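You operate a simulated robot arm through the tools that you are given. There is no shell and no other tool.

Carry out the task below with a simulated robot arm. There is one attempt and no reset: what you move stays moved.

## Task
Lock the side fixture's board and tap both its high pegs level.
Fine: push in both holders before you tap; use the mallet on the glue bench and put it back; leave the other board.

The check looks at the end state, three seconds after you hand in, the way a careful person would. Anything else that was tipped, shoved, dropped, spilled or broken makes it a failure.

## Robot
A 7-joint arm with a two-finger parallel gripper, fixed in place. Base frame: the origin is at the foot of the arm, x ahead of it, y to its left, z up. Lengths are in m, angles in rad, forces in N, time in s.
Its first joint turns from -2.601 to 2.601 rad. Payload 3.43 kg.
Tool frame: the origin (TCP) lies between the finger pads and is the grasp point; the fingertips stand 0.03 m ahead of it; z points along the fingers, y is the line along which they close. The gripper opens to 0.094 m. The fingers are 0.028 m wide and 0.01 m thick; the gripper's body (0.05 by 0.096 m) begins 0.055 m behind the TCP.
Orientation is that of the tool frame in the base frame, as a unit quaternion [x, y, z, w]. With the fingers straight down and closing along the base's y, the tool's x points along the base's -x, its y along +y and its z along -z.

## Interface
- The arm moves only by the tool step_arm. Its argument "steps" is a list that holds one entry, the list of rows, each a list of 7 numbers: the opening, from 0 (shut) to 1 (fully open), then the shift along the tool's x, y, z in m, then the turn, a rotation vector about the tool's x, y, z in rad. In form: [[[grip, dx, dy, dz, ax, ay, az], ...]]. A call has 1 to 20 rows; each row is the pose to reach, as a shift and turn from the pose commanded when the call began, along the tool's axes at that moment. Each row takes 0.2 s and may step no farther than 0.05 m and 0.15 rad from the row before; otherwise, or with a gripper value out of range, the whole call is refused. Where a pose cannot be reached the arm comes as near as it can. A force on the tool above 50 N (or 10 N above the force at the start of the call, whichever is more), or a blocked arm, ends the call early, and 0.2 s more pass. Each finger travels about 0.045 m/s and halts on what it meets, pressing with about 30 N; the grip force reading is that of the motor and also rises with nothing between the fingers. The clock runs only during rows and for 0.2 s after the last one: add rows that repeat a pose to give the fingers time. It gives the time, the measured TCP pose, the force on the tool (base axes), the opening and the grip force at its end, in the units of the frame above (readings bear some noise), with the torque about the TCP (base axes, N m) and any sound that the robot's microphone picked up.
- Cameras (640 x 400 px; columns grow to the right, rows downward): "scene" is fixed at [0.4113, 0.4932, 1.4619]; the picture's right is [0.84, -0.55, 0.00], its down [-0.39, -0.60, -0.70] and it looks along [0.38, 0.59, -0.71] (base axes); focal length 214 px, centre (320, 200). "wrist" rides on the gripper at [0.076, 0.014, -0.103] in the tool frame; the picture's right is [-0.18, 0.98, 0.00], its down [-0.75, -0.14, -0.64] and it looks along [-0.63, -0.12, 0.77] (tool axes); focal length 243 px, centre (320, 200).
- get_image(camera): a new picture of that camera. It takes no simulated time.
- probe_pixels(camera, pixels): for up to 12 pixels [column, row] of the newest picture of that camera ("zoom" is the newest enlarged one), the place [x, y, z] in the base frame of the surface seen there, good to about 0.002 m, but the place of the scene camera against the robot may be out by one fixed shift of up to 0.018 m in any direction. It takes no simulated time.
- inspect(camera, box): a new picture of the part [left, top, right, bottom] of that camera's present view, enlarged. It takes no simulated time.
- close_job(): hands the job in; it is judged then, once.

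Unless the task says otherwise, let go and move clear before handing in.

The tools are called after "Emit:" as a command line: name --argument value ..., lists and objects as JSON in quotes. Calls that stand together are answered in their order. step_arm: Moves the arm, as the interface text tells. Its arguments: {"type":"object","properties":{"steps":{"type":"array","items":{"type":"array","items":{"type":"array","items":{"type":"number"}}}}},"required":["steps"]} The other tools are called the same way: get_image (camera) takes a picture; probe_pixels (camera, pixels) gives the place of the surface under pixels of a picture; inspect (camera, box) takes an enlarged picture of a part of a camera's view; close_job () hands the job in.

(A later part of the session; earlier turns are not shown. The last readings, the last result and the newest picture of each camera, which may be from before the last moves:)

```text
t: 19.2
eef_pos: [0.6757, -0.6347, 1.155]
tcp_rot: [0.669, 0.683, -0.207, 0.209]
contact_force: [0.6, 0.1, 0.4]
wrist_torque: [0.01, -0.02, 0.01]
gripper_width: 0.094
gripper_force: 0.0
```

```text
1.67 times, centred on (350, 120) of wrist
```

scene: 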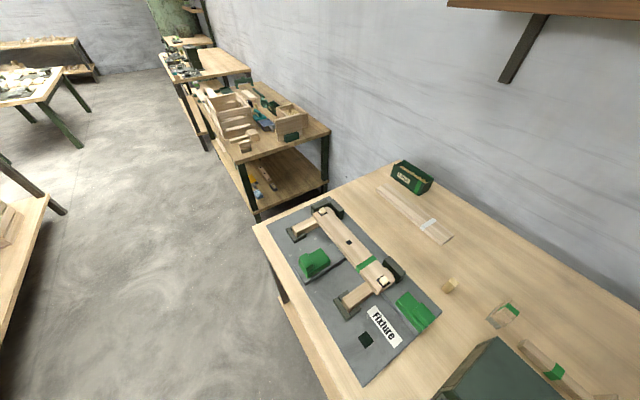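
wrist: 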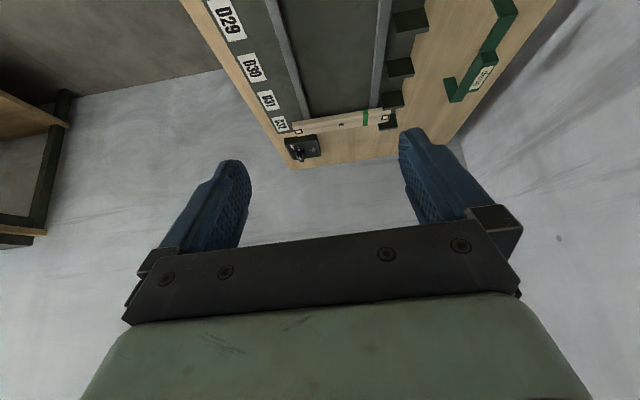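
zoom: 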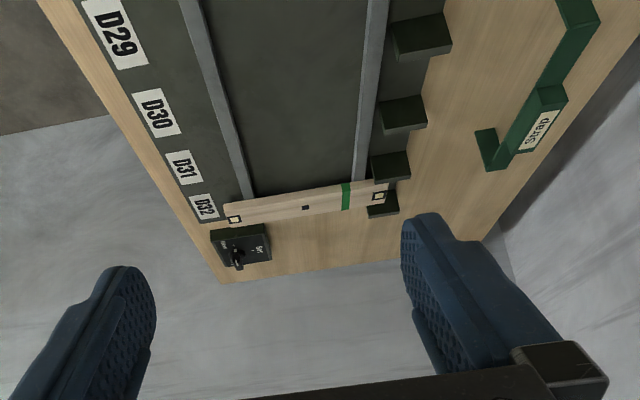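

There is another board with square peg ends and a green band on a railed plate (D29–D32) at the far end of this bench (310,122). I'll probe it to see whether it's in reach and whether it has holders.

Emit:
get_image --camera "wrist"

Emit:
probe_pixels --camera "wrist" --pixels '[[290, 131], [340, 123], [378, 118], [305, 145], [228, 20], [330, 60], [410, 20], [400, 68], [395, 98], [385, 122], [485, 75], [280, 124]]'

Emit:
inspect --camera "wrist" --box '[270, 90, 410, 170]'

```text
taken
```

wrist: 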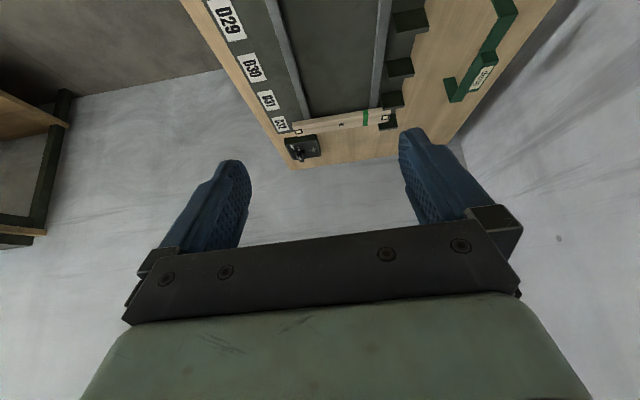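

```text
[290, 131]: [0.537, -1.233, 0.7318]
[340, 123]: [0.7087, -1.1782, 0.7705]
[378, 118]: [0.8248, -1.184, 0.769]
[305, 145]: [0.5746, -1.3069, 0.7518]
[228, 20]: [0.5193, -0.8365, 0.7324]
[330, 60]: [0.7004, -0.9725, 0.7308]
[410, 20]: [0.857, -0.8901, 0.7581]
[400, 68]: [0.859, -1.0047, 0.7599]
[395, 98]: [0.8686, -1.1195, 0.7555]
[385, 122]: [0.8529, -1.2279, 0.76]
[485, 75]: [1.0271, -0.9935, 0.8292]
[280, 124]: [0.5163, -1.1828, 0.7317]
```

```text
4.57 times, centred on (340, 130) of wrist
```

zoom: 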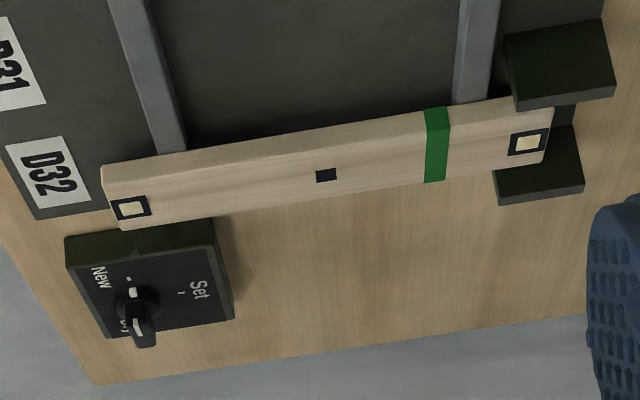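

The second board sits on a drying rack at r≈1.37 m, beyond reach and without holders, so it's the "other board" to leave; the glue bench fixture with two green holders is the job. I'll straighten the hand and retrace my path back.

Emit:
step_arm --steps '[[[1, 0, 0, 0, 0, 0.12, 0], [1, 0, 0, 0, 0, 0.24, 0], [1, 0, 0, 0, 0, 0.36, 0], [1, 0, 0, 0, 0, 0.48, 0], [1, 0, 0, 0, 0, 0.598, 0]]]'

Emit:
step_arm --steps '[[[1, 0.04, 0.027, 0, 0, 0, 0], [1, 0.08, 0.054, 0, 0, 0, 0], [1, 0.12, 0.08, 0, 0, 0, 0], [1, 0.16, 0.107, 0, 0, 0, 0], [1, 0.2, 0.134, 0, 0, 0, 0], [1, 0.24, 0.158, 0, 0, 0, 0], [1, 0.28, 0.175, 0, 0, 0, 0], [1, 0.32, 0.192, 0, 0, 0, 0], [1, 0.36, 0.21, 0, 0, 0, 0], [1, 0.4, 0.228, 0, 0, 0, 0], [1, 0.44, 0.245, 0, 0, 0, 0], [1, 0.48, 0.255, 0, 0, 0, 0], [1, 0.52, 0.26, 0, 0, 0, 0], [1, 0.56, 0.26, 0, 0, 0, 0], [1, 0.6, 0.26, 0, 0, 0, 0], [1, 0.64, 0.26, 0, 0, 0, 0], [1, 0.68, 0.26, 0, 0, 0, 0], [1, 0.72, 0.26, 0, 0, 0, 0], [1, 0.76, 0.255, 0, 0, 0, 0], [1, 0.8, 0.25, 0, 0, 0, 0]]]'

```text
t: 20.4
eef_pos: [0.676, -0.6355, 1.1558]
tcp_rot: [0.7, 0.714, 0.001, -0.003]
contact_force: [0.3, 0.0, -0.2]
wrist_torque: [-0.04, 0.0, 0.02]
gripper_width: 0.0938
gripper_force: 0.1
```

```text
t: 24.6
eef_pos: [0.9098, 0.1707, 1.1572]
tcp_rot: [0.699, 0.715, 0.0, -0.002]
contact_force: [-0.4, 0.2, 0.1]
wrist_torque: [0.03, 0.02, 0.01]
gripper_width: 0.094
gripper_force: 0.0
```

Back at (0.91, 0.17) with no contact. I'll swing over above the left part of the bench toward the fixture.

Emit:
step_arm --steps '[[[1, 0.04, -0.015, 0, 0, 0, 0], [1, 0.08, -0.03, 0, 0, 0, 0], [1, 0.12, -0.045, 0, 0, 0, 0], [1, 0.16, -0.06, 0, 0, 0, 0], [1, 0.2, -0.08, 0, 0, 0, 0], [1, 0.24, -0.1, 0, 0, 0, 0], [1, 0.28, -0.12, 0, 0, 0, 0], [1, 0.32, -0.14, 0, 0, 0, 0], [1, 0.36, -0.165, 0, 0, 0, 0], [1, 0.4, -0.19, 0, 0, 0, 0], [1, 0.44, -0.215, 0, 0, 0, 0], [1, 0.48, -0.24, 0, 0, 0, 0], [1, 0.52, -0.265, 0, 0, 0, 0], [1, 0.55, -0.29, 0, 0, 0, 0]]]'

Emit:
get_image --camera "wrist"

Emit:
inspect --camera "wrist" --box '[0, 0, 640, 10]'

```text
t: 27.6
eef_pos: [0.6104, 0.7127, 1.1605]
tcp_rot: [0.7, 0.714, 0.0, -0.002]
contact_force: [0.3, -0.1, -0.9]
wrist_torque: [0.02, 0.01, 0.01]
gripper_width: 0.094
gripper_force: 0.1
```

```text
taken
```

wrist: 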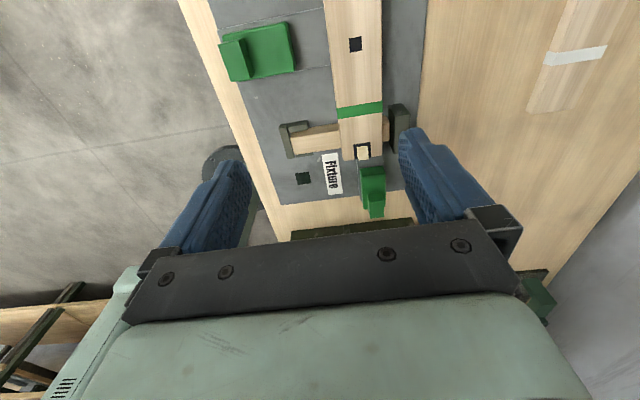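

```text
1.00 times, centred on (320, 5) of wrist (not enlarged: the box is as wide or as high as the picture)
```

zoom: 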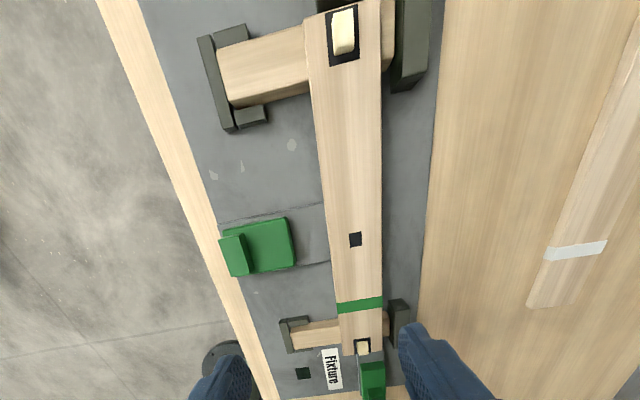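

This view shows both pegs standing high in their holes (zoom (343,32) and (362,345)), the side holder at (260,250) and the end holder at (372,378). I'll enlarge and probe these precisely.

Emit:
probe_pixels --camera "zoom" --pixels '[[343, 30], [362, 346], [320, 60], [370, 320], [233, 255], [265, 245], [310, 235], [290, 220], [240, 272], [372, 375], [355, 240], [350, 150]]'

Emit:
inspect --camera "wrist" --box '[270, 80, 430, 230]'

Emit:
probe_pixels --camera "zoom" --pixels '[[320, 180], [350, 185], [322, 163], [375, 240], [345, 205], [310, 200], [370, 310], [345, 290], [375, 325], [395, 130], [230, 140], [340, 265]]'

```text
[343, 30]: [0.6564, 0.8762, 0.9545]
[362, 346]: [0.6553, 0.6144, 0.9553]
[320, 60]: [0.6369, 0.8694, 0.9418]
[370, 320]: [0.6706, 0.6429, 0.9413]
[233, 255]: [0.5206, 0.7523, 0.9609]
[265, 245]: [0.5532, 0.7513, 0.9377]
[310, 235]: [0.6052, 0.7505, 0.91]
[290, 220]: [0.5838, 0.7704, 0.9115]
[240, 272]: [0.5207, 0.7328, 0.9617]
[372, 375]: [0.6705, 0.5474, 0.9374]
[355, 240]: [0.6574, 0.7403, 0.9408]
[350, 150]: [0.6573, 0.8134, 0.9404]
```

```text
2.67 times, centred on (350, 155) of wrist
```

zoom: 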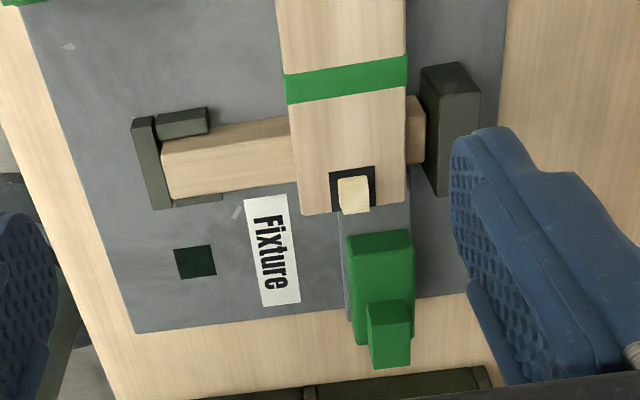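

```text
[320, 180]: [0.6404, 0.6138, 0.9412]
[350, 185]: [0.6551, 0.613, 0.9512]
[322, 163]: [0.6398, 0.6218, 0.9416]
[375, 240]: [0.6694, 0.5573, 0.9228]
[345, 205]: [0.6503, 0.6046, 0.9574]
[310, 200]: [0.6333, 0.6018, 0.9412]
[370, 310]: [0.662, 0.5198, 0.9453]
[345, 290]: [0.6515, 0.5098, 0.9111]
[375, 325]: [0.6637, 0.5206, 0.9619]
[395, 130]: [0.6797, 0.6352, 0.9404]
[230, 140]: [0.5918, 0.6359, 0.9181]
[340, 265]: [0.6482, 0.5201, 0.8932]
```

Pegs stand at z≈0.955 against the board top 0.941, at (0.656,0.876) and (0.655,0.613). The side holder's tall rear part is near x 0.51–0.53, y 0.75. I'll close the fingers and go behind it at the bench's front edge.

Emit:
step_arm --steps '[[[0.6, 0.01, -0.035, 0.015, 0, 0, 0], [0.3, 0.02, -0.07, 0.03, 0, 0, 0], [0, 0.03, -0.105, 0.05, 0, 0, 0], [0, 0.038, -0.135, 0.075, 0, 0, 0], [0, 0.043, -0.156, 0.1, 0, 0, 0], [0, 0.043, -0.156, 0.1, 0, 0, 0]]]'

Emit:
get_image --camera "wrist"

Emit:
inspect --camera "scene" --box '[250, 180, 450, 390]'

```text
t: 29.0
eef_pos: [0.4518, 0.7544, 1.06]
tcp_rot: [0.7, 0.714, 0.0, -0.002]
contact_force: [0.3, 0.2, 0.2]
wrist_torque: [-0.04, -0.01, 0.02]
gripper_width: 0.0
gripper_force: 23.7
```

```text
taken
```

wrist: 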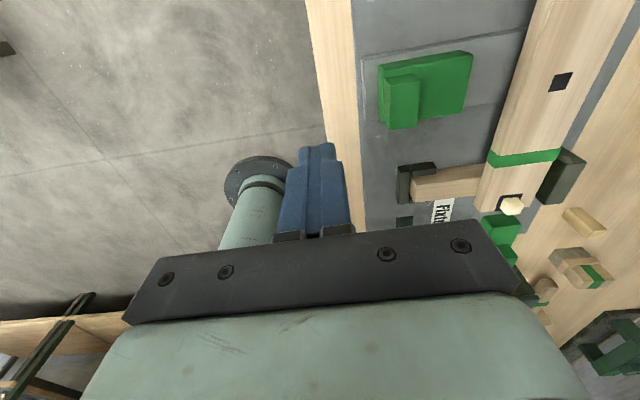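

```text
1.90 times, centred on (350, 285) of scene
```

zoom: 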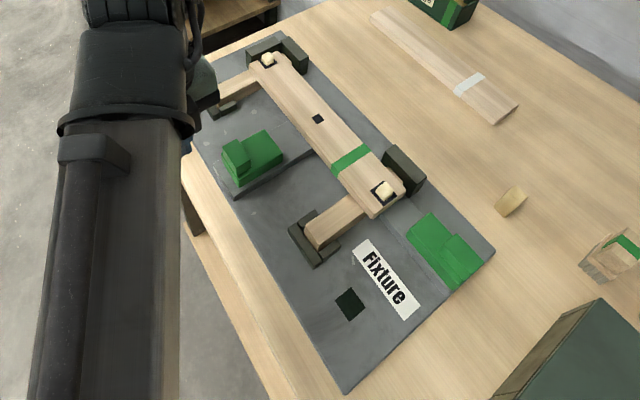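

The side holder's raised lug shows at (402,100) in the wrist picture. I'll probe its edges.

Emit:
probe_pixels --camera "wrist" --pixels '[[392, 95], [415, 95], [385, 100], [402, 80], [402, 118], [440, 90], [468, 60], [375, 65], [360, 80], [340, 80], [500, 60], [325, 60]]'

```text
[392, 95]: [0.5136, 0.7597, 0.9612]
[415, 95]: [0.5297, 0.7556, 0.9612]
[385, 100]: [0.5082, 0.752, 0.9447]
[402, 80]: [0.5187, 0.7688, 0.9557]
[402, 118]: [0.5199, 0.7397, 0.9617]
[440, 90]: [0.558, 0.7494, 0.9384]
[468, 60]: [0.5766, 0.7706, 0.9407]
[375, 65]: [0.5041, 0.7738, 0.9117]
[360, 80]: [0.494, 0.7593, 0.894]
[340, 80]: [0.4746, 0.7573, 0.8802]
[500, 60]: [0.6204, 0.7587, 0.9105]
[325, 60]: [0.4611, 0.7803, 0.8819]
```

The lug's rear face is at x≈0.508, y 0.737–0.767, with 57 mm of gap ahead to the board. I'll lower to tips at z≈0.92 and advance to contact.

Emit:
step_arm --steps '[[[0, -0.003, 0, 0.03, 0, 0, 0], [0, -0.003, 0, 0.06, 0, 0, 0], [0, -0.003, 0, 0.09, 0, 0, 0], [0, -0.003, 0, 0.11, 0, 0, 0], [0, -0.003, 0.015, 0.11, 0, 0, 0], [0, -0.003, 0.03, 0.11, 0, 0, 0], [0, -0.003, 0.04, 0.11, 0, 0, 0], [0, -0.003, 0.05, 0.11, 0, 0, 0]]]'

Emit:
step_arm --steps '[[[0, 0, 0.008, 0, 0, 0, 0], [0, 0, 0.016, 0, 0, 0, 0], [0, 0, 0.024, 0, 0, 0, 0], [0, 0, 0.032, 0, 0, 0, 0], [0, 0, 0.04, 0, 0, 0, 0], [0, 0, 0.046, 0, 0, 0, 0]]]'

Emit:
get_image --camera "wrist"

Emit:
inspect --camera "scene" --box '[250, 180, 450, 390]'

```text
t: 30.8
eef_pos: [0.5021, 0.753, 0.9498]
tcp_rot: [0.7, 0.714, 0.0, -0.002]
contact_force: [-6.0, -1.7, 2.3]
wrist_torque: [-0.06, -0.08, -0.11]
gripper_width: 0.0001
gripper_force: 29.6
```

```text
t: 32.2
eef_pos: [0.5492, 0.755, 0.9503]
tcp_rot: [0.699, 0.715, 0.001, -0.001]
contact_force: [-6.6, -3.8, 1.9]
wrist_torque: [-0.01, -0.1, -0.19]
gripper_width: 0.0
gripper_force: 30.3
```

```text
taken
```

wrist: 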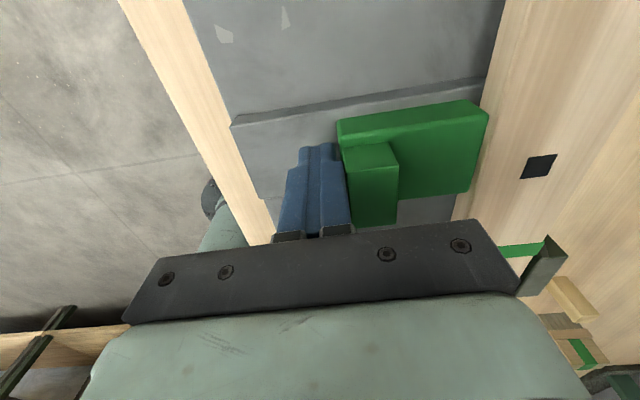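

```text
1.90 times, centred on (350, 285) of scene
```

zoom: 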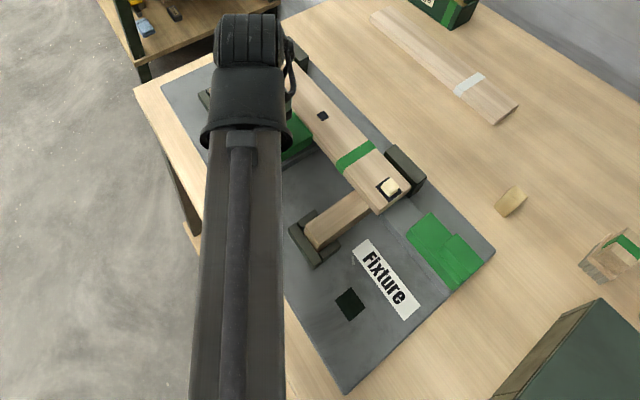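

The holder slides easily (about 7 N) and its front at (480,115) is a few mm short of the board. I'll push on in small steps until it seats.

Emit:
step_arm --steps '[[[0, 0, 0.003, 0, 0, 0, 0], [0, 0, 0.006, 0, 0, 0, 0], [0, 0, 0.009, 0, 0, 0, 0], [0, 0, 0.012, 0, 0, 0, 0], [0, 0, 0.014, 0, 0, 0, 0]]]'

Emit:
get_image --camera "wrist"

```text
t: 33.6
eef_pos: [0.5555, 0.755, 0.949]
tcp_rot: [0.698, 0.716, -0.005, -0.005]
contact_force: [-10.6, 0.8, 4.1]
wrist_torque: [-0.11, -0.15, -0.12]
gripper_width: 0.0
gripper_force: 29.8
stopped in row 5: the force on the tool passed its limit at 51 N (the readings are from after the stop); the commanded pose is now the measured one
```

```text
taken
```

wrist: 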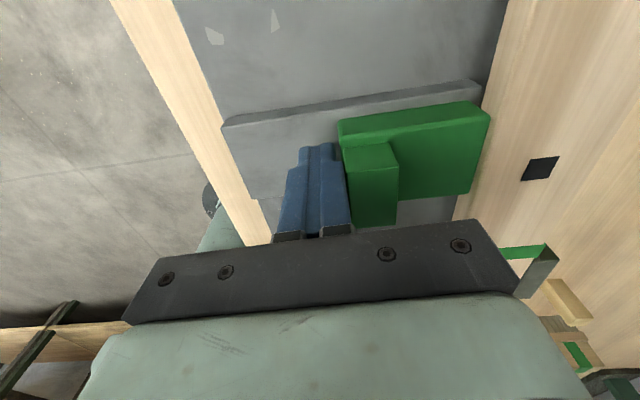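

The first holder now presses on the board's edge and stopped at 51 N, so it's seated. I'll back off, rise, and look at the end holder and the free space behind it.

Emit:
step_arm --steps '[[[0, 0, -0.01, 0, 0, 0, 0], [0, 0, -0.025, 0, 0, 0, 0], [0, 0, -0.025, -0.04, 0, 0, 0], [0, 0, -0.025, -0.08, 0, 0, 0], [0, 0, -0.025, -0.12, 0, 0, 0]]]'

Emit:
get_image --camera "wrist"

Emit:
inspect --camera "scene" --box '[300, 200, 500, 400]'

Emit:
probe_pixels --camera "zoom" --pixels '[[430, 180], [415, 215], [440, 205], [455, 235], [435, 250], [470, 200], [480, 225], [565, 260], [480, 340], [460, 380], [400, 230], [385, 150]]'

```text
t: 34.8
eef_pos: [0.5313, 0.7548, 1.0695]
tcp_rot: [0.699, 0.715, -0.003, -0.005]
contact_force: [-0.7, -0.6, 0.3]
wrist_torque: [-0.01, 0.0, 0.01]
gripper_width: 0.0
gripper_force: 30.0
```

```text
taken
```

wrist: 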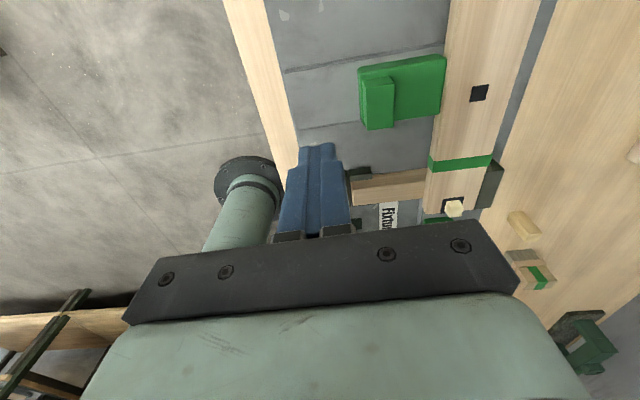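

```text
2.00 times, centred on (400, 300) of scene
```

zoom: 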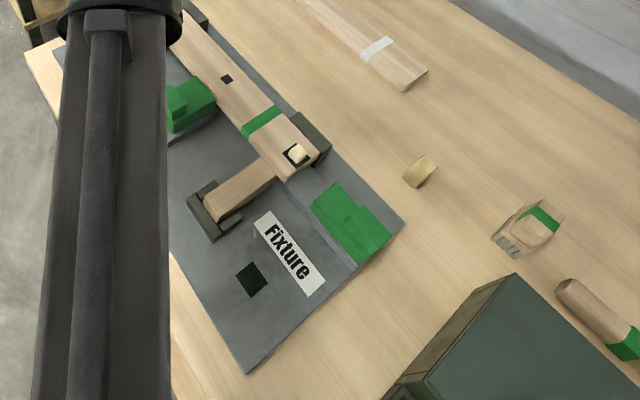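

```text
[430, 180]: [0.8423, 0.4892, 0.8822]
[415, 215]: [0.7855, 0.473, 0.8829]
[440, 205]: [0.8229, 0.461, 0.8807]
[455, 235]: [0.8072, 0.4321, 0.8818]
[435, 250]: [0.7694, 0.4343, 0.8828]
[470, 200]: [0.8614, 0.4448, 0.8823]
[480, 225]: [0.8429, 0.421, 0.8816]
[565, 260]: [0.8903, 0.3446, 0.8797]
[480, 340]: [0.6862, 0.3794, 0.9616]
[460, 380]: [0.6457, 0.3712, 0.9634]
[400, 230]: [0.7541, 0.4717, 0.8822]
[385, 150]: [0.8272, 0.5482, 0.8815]
```

Those pixels fell on the bench; the end holder is at zoom (350,215) with its lug around (365,230). I'll probe it properly along with the heater's edge.

Emit:
probe_pixels --camera "zoom" --pixels '[[335, 200], [345, 215], [360, 225], [372, 232], [383, 240], [370, 250], [340, 235], [352, 185], [360, 262], [515, 276], [440, 350], [400, 385]]'

Emit:
inspect --camera "scene" --box '[390, 270, 460, 350]'

Emit:
probe_pixels --camera "wrist" --pixels '[[453, 208], [480, 92], [380, 65], [375, 100], [428, 80]]'

```text
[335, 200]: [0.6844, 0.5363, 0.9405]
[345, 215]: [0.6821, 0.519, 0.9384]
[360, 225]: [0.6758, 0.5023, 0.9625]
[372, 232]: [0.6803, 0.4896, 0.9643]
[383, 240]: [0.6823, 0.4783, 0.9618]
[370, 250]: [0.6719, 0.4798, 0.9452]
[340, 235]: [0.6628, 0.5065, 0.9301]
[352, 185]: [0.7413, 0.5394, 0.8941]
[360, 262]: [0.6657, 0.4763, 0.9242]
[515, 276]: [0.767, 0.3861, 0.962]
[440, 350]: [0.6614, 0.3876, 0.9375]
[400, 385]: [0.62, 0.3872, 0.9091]
```

```text
5.00 times, centred on (425, 310) of scene
```

zoom: 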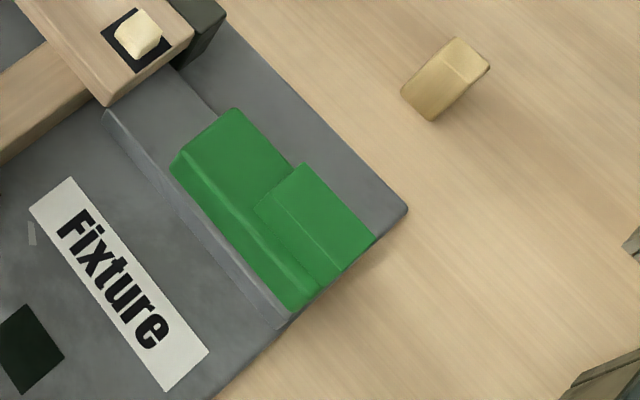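

```text
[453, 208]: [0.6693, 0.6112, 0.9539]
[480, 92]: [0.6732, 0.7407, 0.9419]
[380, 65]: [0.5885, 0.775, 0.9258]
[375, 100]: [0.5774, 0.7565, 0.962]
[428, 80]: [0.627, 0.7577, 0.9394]
```

The board's middle hole and peg now read about 15 mm further in +x than before, so the holder moved the board against its back stop. I'll return to the earlier viewpoint and compare directly.

Emit:
step_arm --steps '[[[0, -0.01, 0.02, -0.03, 0, 0, 0], [0, -0.02, 0.04, -0.05, 0, 0, 0], [0, -0.03, 0.06, -0.07, 0, 0, 0], [0, -0.04, 0.08, -0.091, 0, 0, 0]]]'

Emit:
get_image --camera "wrist"

Emit:
inspect --camera "wrist" --box '[0, 0, 640, 10]'

Emit:
probe_pixels --camera "zoom" --pixels '[[343, 30], [362, 346], [310, 140], [385, 140], [355, 240], [335, 320], [385, 315], [290, 240], [250, 255], [230, 80], [405, 60], [315, 60]]'

```text
t: 35.8
eef_pos: [0.6141, 0.7154, 1.1609]
tcp_rot: [0.699, 0.715, -0.004, -0.005]
contact_force: [0.3, -0.2, 0.5]
wrist_torque: [-0.03, 0.03, 0.02]
gripper_width: 0.0
gripper_force: 29.6
```

```text
taken
```

wrist: 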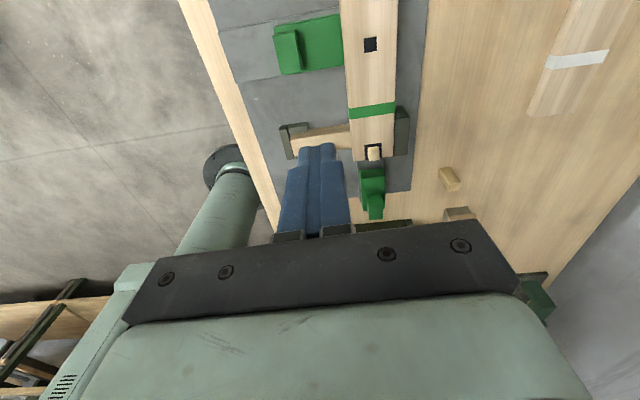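

```text
1.00 times, centred on (320, 5) of wrist (not enlarged: the box is as wide or as high as the picture)
```

zoom: 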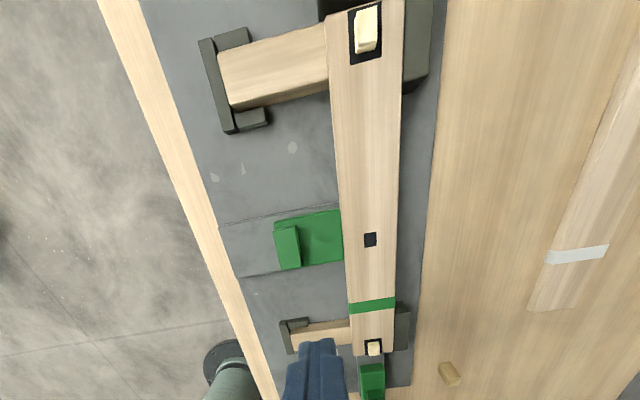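

```text
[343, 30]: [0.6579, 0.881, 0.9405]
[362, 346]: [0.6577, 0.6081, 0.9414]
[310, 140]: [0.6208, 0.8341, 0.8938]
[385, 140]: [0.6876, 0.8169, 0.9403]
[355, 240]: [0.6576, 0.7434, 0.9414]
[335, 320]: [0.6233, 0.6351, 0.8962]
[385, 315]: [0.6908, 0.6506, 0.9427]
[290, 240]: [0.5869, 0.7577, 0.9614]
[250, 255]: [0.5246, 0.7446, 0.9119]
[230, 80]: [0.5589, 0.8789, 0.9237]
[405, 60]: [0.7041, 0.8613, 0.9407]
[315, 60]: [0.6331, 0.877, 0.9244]
```

The board is now flush against the back stops at x≈0.70 with the first holder touching it; nothing else shifted. Next I'll probe the end holder in this view and move behind it.

Emit:
inspect --camera "wrist" --box '[320, 130, 430, 240]'

Emit:
probe_pixels --camera "wrist" --pixels '[[372, 185], [376, 205], [370, 205], [382, 205], [364, 180], [383, 178], [376, 212], [375, 198], [372, 153], [355, 158], [400, 222], [440, 225]]'

Emit:
step_arm --steps '[[[0, -0.045, 0.009, 0.01, 0, 0, 0], [0, -0.09, 0.018, 0.025, 0, 0, 0], [0, -0.135, 0.027, 0.04, 0, 0, 0], [0, -0.18, 0.036, 0.055, 0, 0, 0], [0, -0.225, 0.045, 0.07, 0, 0, 0], [0, -0.256, 0.052, 0.08, 0, 0, 0]]]'

Emit:
get_image --camera "wrist"

Emit:
inspect --camera "scene" --box '[300, 200, 500, 400]'

```text
3.64 times, centred on (375, 185) of wrist
```

zoom: 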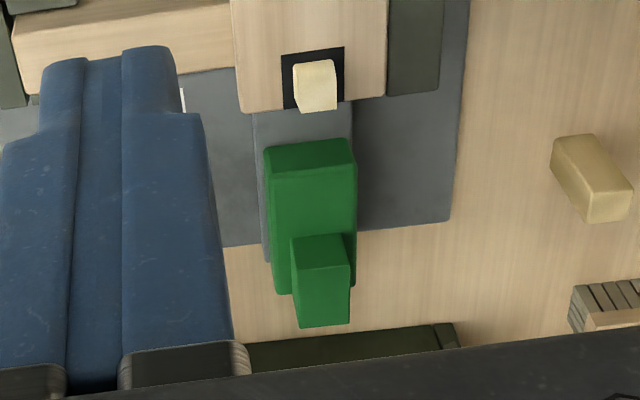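

```text
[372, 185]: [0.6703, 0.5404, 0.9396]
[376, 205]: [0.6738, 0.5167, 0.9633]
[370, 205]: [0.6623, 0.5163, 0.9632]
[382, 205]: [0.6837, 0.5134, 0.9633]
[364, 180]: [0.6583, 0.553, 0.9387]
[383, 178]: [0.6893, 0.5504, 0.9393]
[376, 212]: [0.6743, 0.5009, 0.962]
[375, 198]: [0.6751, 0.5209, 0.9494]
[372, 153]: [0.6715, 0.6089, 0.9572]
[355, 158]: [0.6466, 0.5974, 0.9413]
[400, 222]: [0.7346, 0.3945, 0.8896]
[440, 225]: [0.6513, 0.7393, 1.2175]
```

```text
t: 37.2
eef_pos: [0.6695, 0.459, 1.0793]
tcp_rot: [0.698, 0.716, -0.003, -0.005]
contact_force: [0.2, 0.2, 0.7]
wrist_torque: [0.02, 0.01, 0.02]
gripper_width: 0.0
gripper_force: 30.0
```

```text
taken
```

wrist: 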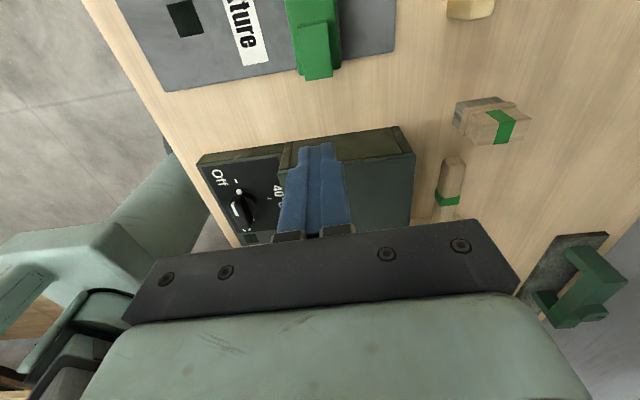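

```text
2.00 times, centred on (400, 300) of scene
```

zoom: 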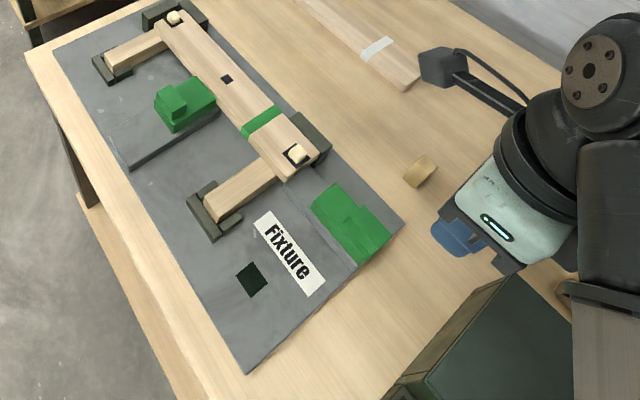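

The end holder's lug is at x 0.66–0.687, y 0.50–0.52, and I'm just behind it at (0.67, 0.459). I'll check clearance to the heater's edge at (345,140) before descending.

Emit:
probe_pixels --camera "wrist" --pixels '[[400, 130], [290, 148], [210, 157], [370, 137], [318, 70], [318, 78], [250, 120]]'

```text
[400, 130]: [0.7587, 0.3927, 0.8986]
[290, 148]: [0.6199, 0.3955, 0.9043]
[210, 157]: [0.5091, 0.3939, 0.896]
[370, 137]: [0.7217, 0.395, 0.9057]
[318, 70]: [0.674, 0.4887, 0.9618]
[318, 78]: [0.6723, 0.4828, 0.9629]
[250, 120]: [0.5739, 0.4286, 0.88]
```

The lug's rear edge is at y≈0.482 and the heater at y≈0.395, leaving room for the fingers. I'll descend at y≈0.448 and push toward +y.

Emit:
step_arm --steps '[[[0, -0.011, 0.004, 0.03, 0, 0, 0], [0, -0.011, 0.004, 0.06, 0, 0, 0], [0, -0.011, 0.005, 0.09, 0, 0, 0], [0, -0.011, 0.006, 0.129, 0, 0, 0], [0, 0.0, 0.006, 0.129, 0, 0, 0], [0, 0.01, 0.006, 0.129, 0, 0, 0], [0, 0.018, 0.006, 0.129, 0, 0, 0], [0, 0.026, 0.006, 0.129, 0, 0, 0], [0, 0.032, 0.006, 0.129, 0, 0, 0]]]'

Emit:
get_image --camera "wrist"

Emit:
inspect --camera "scene" --box '[320, 220, 480, 380]'

```text
t: 39.2
eef_pos: [0.6759, 0.4941, 0.9501]
tcp_rot: [0.699, 0.716, -0.004, -0.005]
contact_force: [-3.2, -8.2, -2.7]
wrist_torque: [-0.01, -0.02, -0.02]
gripper_width: 0.0001
gripper_force: 30.1
```

```text
taken
```

wrist: 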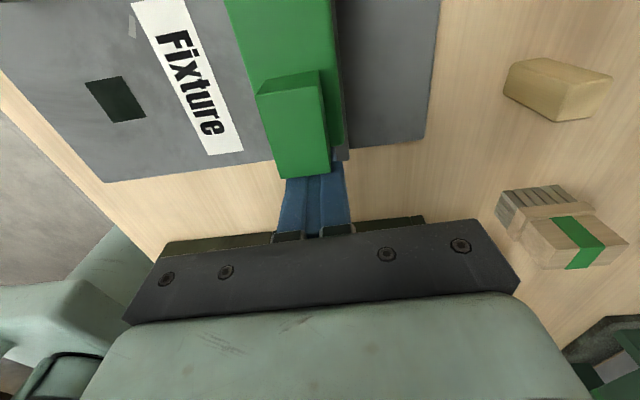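

```text
2.50 times, centred on (400, 300) of scene
```

zoom: 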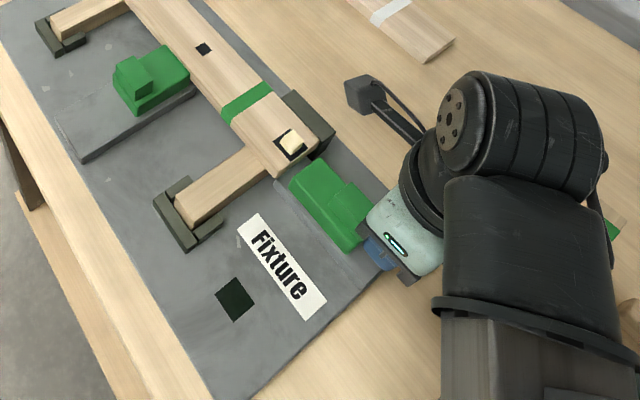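

Contact with about 8 N, and the end holder is sliding toward the board end. I'll continue in small steps until it stops.

Emit:
step_arm --steps '[[[0, 0.006, 0, 0, 0, 0, 0], [0, 0.012, 0, 0, 0, 0, 0], [0, 0.018, 0, 0, 0, 0, 0], [0, 0.022, 0, 0, 0, 0, 0], [0, 0.026, 0, 0, 0, 0, 0], [0, 0.03, 0, 0, 0, 0, 0], [0, 0.033, 0, 0, 0, 0, 0], [0, 0.036, 0, 0, 0, 0, 0], [0, 0.039, 0, 0, 0, 0, 0], [0, 0.042, 0, 0, 0, 0, 0]]]'

Emit:
get_image --camera "wrist"

Emit:
inspect --camera "scene" --box '[320, 180, 480, 340]'

```text
t: 40.6
eef_pos: [0.6773, 0.5137, 0.95]
tcp_rot: [0.701, 0.713, -0.008, 0.001]
contact_force: [1.3, -11.0, 4.6]
wrist_torque: [0.18, -0.04, -0.13]
gripper_width: 0.0
gripper_force: 29.8
stopped in row 6: the force on the tool passed its limit at 54 N (the readings are from after the stop); the commanded pose is now the measured one
```

```text
taken
```

wrist: 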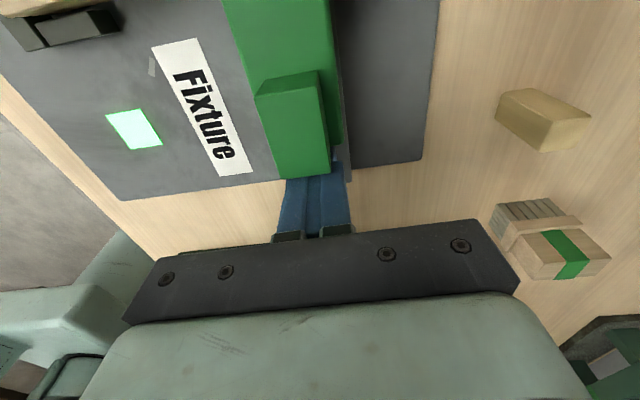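

```text
2.50 times, centred on (400, 260) of scene
```

zoom: 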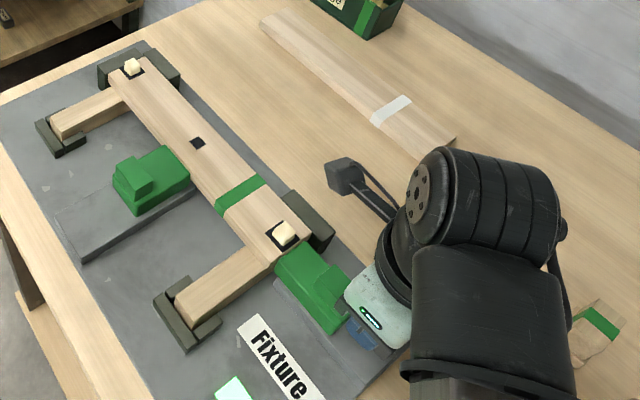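

The fixture's square lamp at (133,128) lit up green, so both holders are in and the board is locked. I'll back off, rise, and head to the mallet.

Emit:
step_arm --steps '[[[0, -0.015, 0, 0, 0, 0, 0], [0, -0.04, 0, 0, 0, 0, 0], [0, -0.04, 0, -0.04, 0, 0, 0], [0, -0.04, 0, -0.08, 0, 0, 0], [0, -0.04, 0, -0.12, 0, 0, 0]]]'

Emit:
inspect --camera "scene" --box '[320, 180, 480, 340]'

Emit:
get_image --camera "wrist"

```text
t: 41.8
eef_pos: [0.6819, 0.4762, 1.0699]
tcp_rot: [0.701, 0.713, -0.007, 0.0]
contact_force: [-0.3, -0.3, 0.2]
wrist_torque: [-0.02, 0.01, 0.0]
gripper_width: 0.0001
gripper_force: 30.0
```

```text
2.50 times, centred on (400, 260) of scene
```

zoom: 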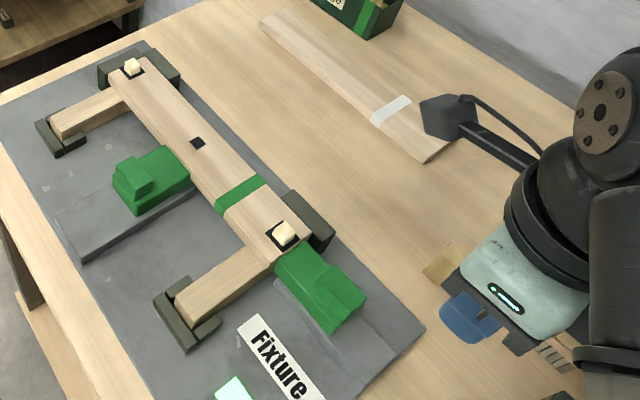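

```text
taken
```

wrist: 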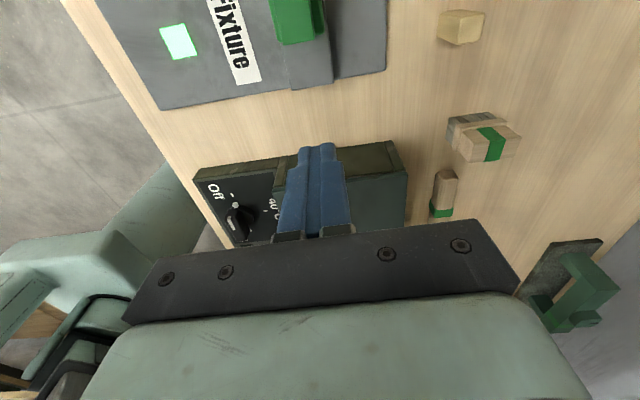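

The fixture looks right and the hand is clear. I'll move above (0.80, 0.50) to get a good view of the mallet before grasping.

Emit:
step_arm --steps '[[[0.1, 0.006, 0.03, -0.02, 0, 0, 0], [0.3, 0.013, 0.06, -0.04, 0, 0, 0], [0.5, 0.02, 0.09, -0.06, 0, 0, 0], [0.6, 0.027, 0.12, -0.08, 0, 0, 0], [0.6, 0.027, 0.12, -0.08, 0, 0, 0]]]'

Emit:
get_image --camera "wrist"

Emit:
inspect --camera "wrist" --box '[240, 60, 440, 230]'

```text
t: 43.0
eef_pos: [0.7986, 0.505, 1.1487]
tcp_rot: [0.701, 0.713, -0.008, 0.0]
contact_force: [0.2, -0.4, 0.3]
wrist_torque: [-0.01, 0.01, -0.01]
gripper_width: 0.0563
gripper_force: 0.0
```

```text
taken
```

wrist: 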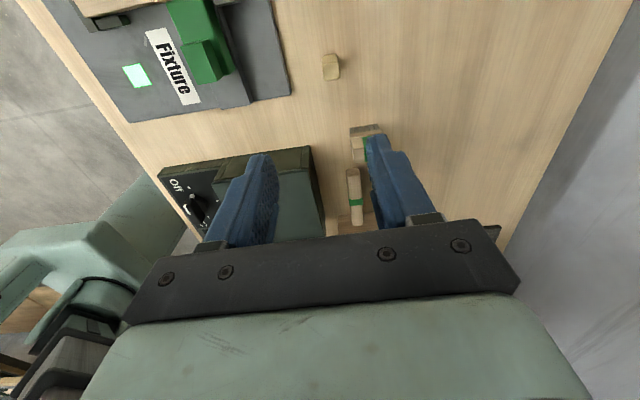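

```text
2.35 times, centred on (340, 145) of wrist
```

zoom: 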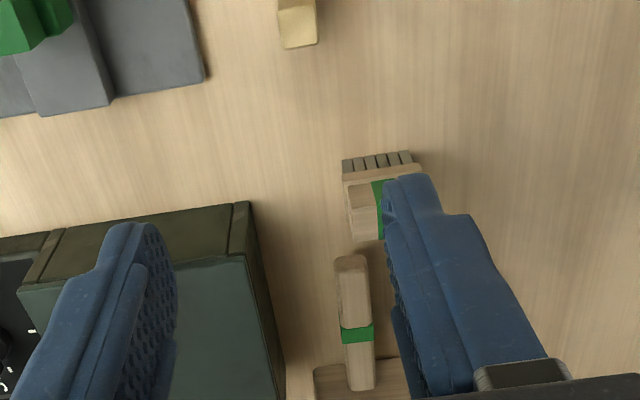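

The mallet's handle shows at (354,195) and its head below at (352,225), the heater's right edge at (325,230), the brush at (367,140). I'll probe these edges.

Emit:
probe_pixels --camera "wrist" --pixels '[[350, 195], [358, 195], [354, 172], [347, 205], [352, 215], [361, 205], [325, 225], [318, 195], [310, 150], [355, 205], [335, 228], [352, 165]]'

Emit:
inspect --camera "wrist" --box '[310, 150, 390, 235]'

Emit:
probe_pixels --camera "zoom" --pixels '[[300, 120], [330, 120], [345, 120], [290, 180], [340, 180], [315, 90], [320, 290], [240, 320], [230, 200], [300, 260], [340, 260], [150, 120]]'

```text
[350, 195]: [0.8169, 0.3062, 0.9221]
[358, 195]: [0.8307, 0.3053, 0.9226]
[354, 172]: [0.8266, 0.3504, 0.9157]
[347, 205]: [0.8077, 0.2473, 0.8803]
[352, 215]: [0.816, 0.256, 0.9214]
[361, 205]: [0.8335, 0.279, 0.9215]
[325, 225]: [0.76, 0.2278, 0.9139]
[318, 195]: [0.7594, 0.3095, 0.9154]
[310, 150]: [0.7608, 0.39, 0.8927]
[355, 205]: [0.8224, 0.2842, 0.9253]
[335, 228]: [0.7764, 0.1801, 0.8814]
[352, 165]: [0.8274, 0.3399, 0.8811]
```

```text
4.71 times, centred on (350, 192) of wrist
```

zoom: 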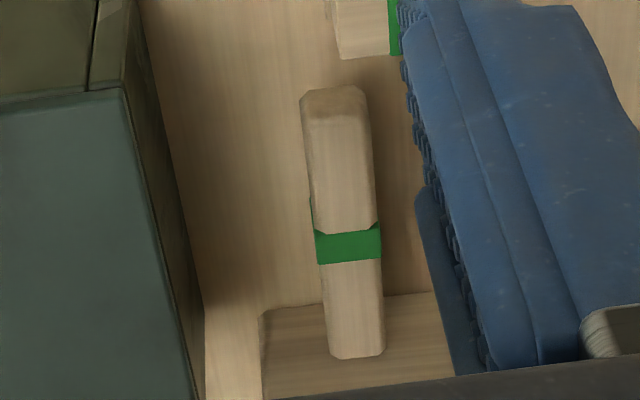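

```text
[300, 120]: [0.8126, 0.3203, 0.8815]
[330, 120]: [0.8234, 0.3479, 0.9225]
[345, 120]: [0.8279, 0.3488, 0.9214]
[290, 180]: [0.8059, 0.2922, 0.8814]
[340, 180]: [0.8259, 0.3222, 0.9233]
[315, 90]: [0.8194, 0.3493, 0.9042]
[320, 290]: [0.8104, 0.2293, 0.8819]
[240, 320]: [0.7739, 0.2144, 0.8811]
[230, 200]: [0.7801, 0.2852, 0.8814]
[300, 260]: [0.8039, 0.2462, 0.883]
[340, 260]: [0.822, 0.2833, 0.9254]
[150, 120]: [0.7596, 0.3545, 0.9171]
```

The handle's centre is near x≈0.823 with top z≈0.922, ending at y≈0.35; the head shows only partly. I'll slide above it to look straight down at the whole mallet.

Emit:
step_arm --steps '[[[0.6, -0.045, 0.005, 0, 0, 0, 0], [0.6, -0.09, 0.01, 0, 0, 0, 0], [0.6, -0.135, 0.015, 0, 0, 0, 0], [0.6, -0.18, 0.02, 0, 0, 0, 0], [0.6, -0.205, 0.024, 0, 0, 0, 0]]]'

Emit:
inspect --camera "wrist" --box '[0, 0, 640, 10]'

Emit:
probe_pixels --camera "zoom" --pixels '[[320, 100], [340, 150], [330, 200], [350, 200], [320, 250], [340, 250], [300, 300], [340, 300], [380, 300], [300, 340], [340, 340], [380, 340]]'

```text
t: 44.2
eef_pos: [0.8259, 0.3001, 1.1495]
tcp_rot: [0.701, 0.713, -0.007, 0.0]
contact_force: [0.3, 0.2, -0.1]
wrist_torque: [-0.01, -0.03, 0.04]
gripper_width: 0.0564
gripper_force: 0.0
```

```text
1.00 times, centred on (320, 5) of wrist (not enlarged: the box is as wide or as high as the picture)
```

zoom: 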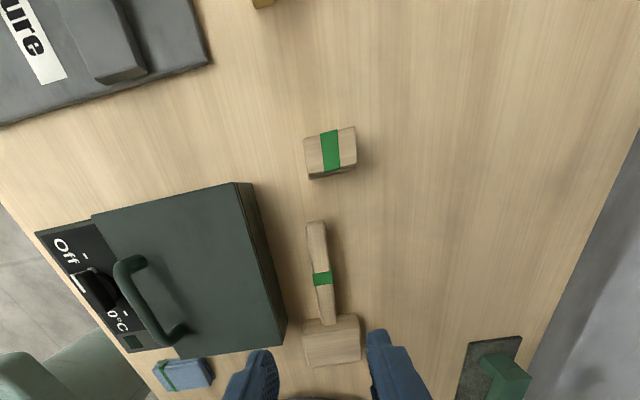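

```text
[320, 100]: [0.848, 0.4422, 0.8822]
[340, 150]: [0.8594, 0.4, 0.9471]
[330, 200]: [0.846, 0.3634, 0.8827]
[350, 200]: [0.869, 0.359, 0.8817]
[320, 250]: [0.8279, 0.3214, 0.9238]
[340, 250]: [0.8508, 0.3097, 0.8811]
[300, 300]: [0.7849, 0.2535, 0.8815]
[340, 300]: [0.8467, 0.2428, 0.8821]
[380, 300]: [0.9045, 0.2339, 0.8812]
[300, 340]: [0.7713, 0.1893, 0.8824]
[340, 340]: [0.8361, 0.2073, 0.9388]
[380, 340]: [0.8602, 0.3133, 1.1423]
```

The mallet is fully visible: handle from (316,222) to (326,320), head (304–360, 315–367). I'll probe its outline for the grasp and for putting it back.

Emit:
probe_pixels --camera "zoom" --pixels '[[311, 235], [322, 235], [317, 228], [315, 270], [327, 268], [322, 300], [333, 300], [307, 325], [355, 319], [330, 330], [308, 345], [356, 340]]'

Emit:
inspect --camera "wrist" --box '[260, 0, 420, 10]'

```text
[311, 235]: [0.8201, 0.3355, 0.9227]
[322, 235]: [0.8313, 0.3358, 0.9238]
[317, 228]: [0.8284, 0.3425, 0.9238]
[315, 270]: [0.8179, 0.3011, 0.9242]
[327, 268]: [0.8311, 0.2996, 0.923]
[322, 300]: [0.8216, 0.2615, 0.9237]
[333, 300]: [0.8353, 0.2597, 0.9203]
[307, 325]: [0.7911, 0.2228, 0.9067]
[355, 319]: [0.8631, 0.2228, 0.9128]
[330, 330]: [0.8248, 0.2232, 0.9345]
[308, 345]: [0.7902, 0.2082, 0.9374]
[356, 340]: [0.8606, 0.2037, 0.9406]
```

```text
4.00 times, centred on (340, 5) of wrist
```

zoom: 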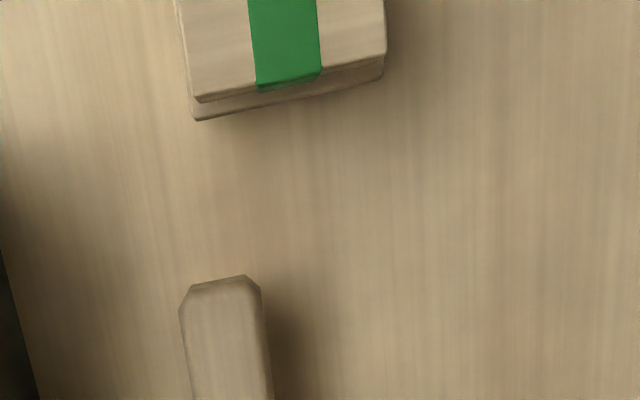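

The handle lies along y at x≈0.826, top z 0.923, and the head's centre is at (0.826, 0.202). I'll grasp near the handle's end at y≈0.322, descending straight down.

Emit:
step_arm --steps '[[[0.6, 0.012, 0, 0, -0.005, 0.005, 0.008], [0.6, 0.022, 0, 0, -0.01, 0.01, 0.017], [0.6, 0.022, 0, 0.03, -0.01, 0.01, 0.017], [0.6, 0.022, 0, 0.07, -0.01, 0.01, 0.017], [0.6, 0.022, 0, 0.11, -0.01, 0.01, 0.017], [0.6, 0.022, 0, 0.15, -0.01, 0.01, 0.017]]]'

Emit:
get_image --camera "wrist"

Emit:
inspect --camera "scene" --box '[630, 0, 640, 400]'

```text
t: 45.6
eef_pos: [0.8227, 0.3211, 0.9994]
tcp_rot: [0.707, 0.707, 0.0, -0.001]
contact_force: [-0.5, -0.2, 0.5]
wrist_torque: [0.0, 0.01, -0.02]
gripper_width: 0.0566
gripper_force: 0.1
```

```text
taken
```

wrist: 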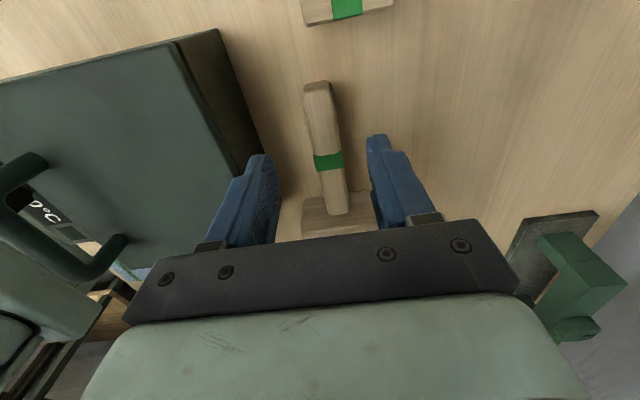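

```text
1.00 times, centred on (635, 200) of scene (not enlarged: the box is as wide or as high as the picture)
```

zoom: 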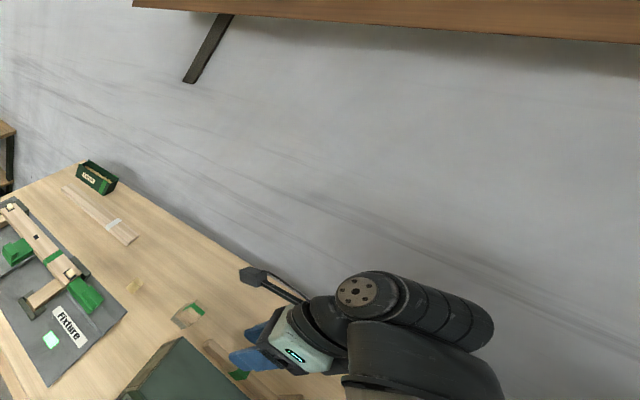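

The handle lies between the fingers (315,130) as planned, with 3 mm to centre. I'll correct, descend to z≈0.918 and close.

Emit:
step_arm --steps '[[[0.6, 0, 0.003, 0.03, 0, 0, 0], [0.6, 0, 0.003, 0.06, 0, 0, 0], [0.6, 0, 0.003, 0.081, 0, 0, 0], [0.6, 0, 0.003, 0.081, 0, 0, 0]]]'

Emit:
get_image --camera "wrist"

```text
t: 46.6
eef_pos: [0.8267, 0.321, 0.9179]
tcp_rot: [0.708, 0.707, 0.0, 0.0]
contact_force: [-0.8, -1.0, -0.9]
wrist_torque: [-0.01, -0.01, -0.03]
gripper_width: 0.0565
gripper_force: 0.1
```

```text
taken
```

wrist: 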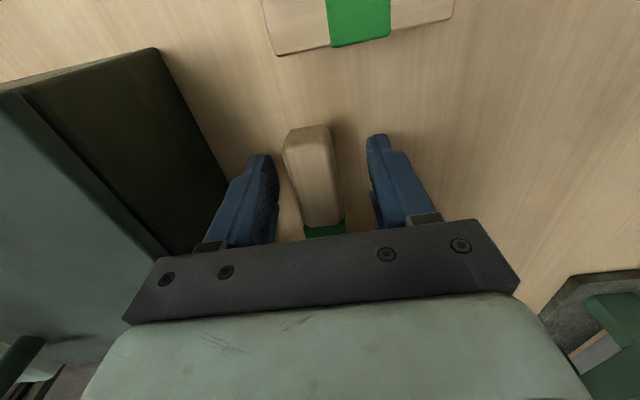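

The handle end sits between the pads slightly left of centre (308,150). I'll probe its edges to centre before closing.

Emit:
probe_pixels --camera "wrist" --pixels '[[290, 150], [330, 150], [310, 140], [302, 205], [338, 205], [318, 180], [308, 220], [341, 220]]'

```text
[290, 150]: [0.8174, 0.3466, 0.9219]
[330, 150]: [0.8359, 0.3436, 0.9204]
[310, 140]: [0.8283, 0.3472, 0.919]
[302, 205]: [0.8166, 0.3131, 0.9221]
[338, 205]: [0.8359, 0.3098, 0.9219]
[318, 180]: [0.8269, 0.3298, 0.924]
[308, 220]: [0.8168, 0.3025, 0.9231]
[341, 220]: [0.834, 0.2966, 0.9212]
```

The handle is centred at x≈0.826, matching the TCP. Closing the gripper.

Emit:
step_arm --steps '[[[0.3, 0, 0, 0, 0, 0, 0], [0, 0, 0, 0, 0, 0, 0], [0, 0, 0, 0, 0, 0, 0], [0, 0, 0, 0, 0, 0, 0], [0, 0, 0, 0, 0, 0, 0]]]'

Emit:
step_arm --steps '[[[0, 0, 0, -0.01, 0, 0, 0], [0, 0, 0, -0.025, 0, 0, 0], [0, 0, 0, -0.04, 0, 0, 0], [0, 0, 0, -0.06, 0, 0, 0], [0, 0, 0, -0.06, 0, 0, 0]]]'

Emit:
get_image --camera "wrist"

Emit:
inspect --camera "scene" --box '[500, 250, 640, 400]'

```text
t: 47.8
eef_pos: [0.8273, 0.3213, 0.9166]
tcp_rot: [0.707, 0.708, 0.0, 0.0]
contact_force: [-2.0, -0.3, -0.1]
wrist_torque: [-0.06, 0.05, -0.2]
gripper_width: 0.0284
gripper_force: 29.5
```

```text
t: 49.0
eef_pos: [0.8268, 0.3218, 0.9807]
tcp_rot: [0.707, 0.707, 0.0, 0.0]
contact_force: [0.3, -0.1, -3.8]
wrist_torque: [0.46, -0.02, -0.03]
gripper_width: 0.0283
gripper_force: 29.9
```

```text
taken
```

wrist: 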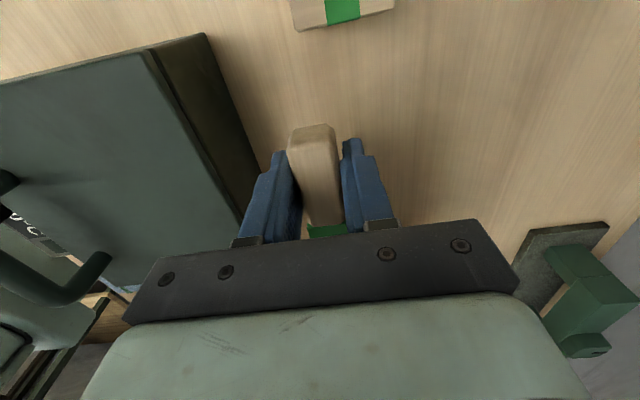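

```text
2.67 times, centred on (570, 325) of scene
```

zoom: 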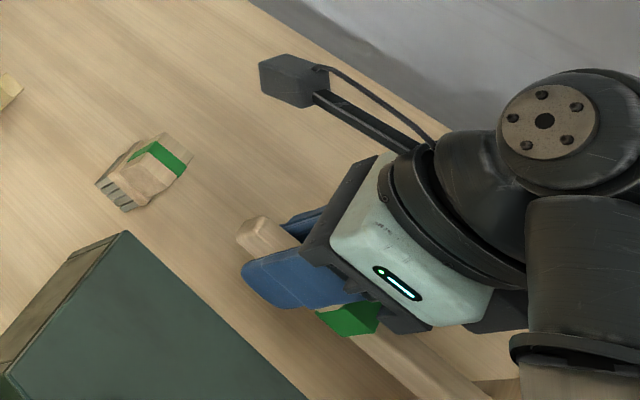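

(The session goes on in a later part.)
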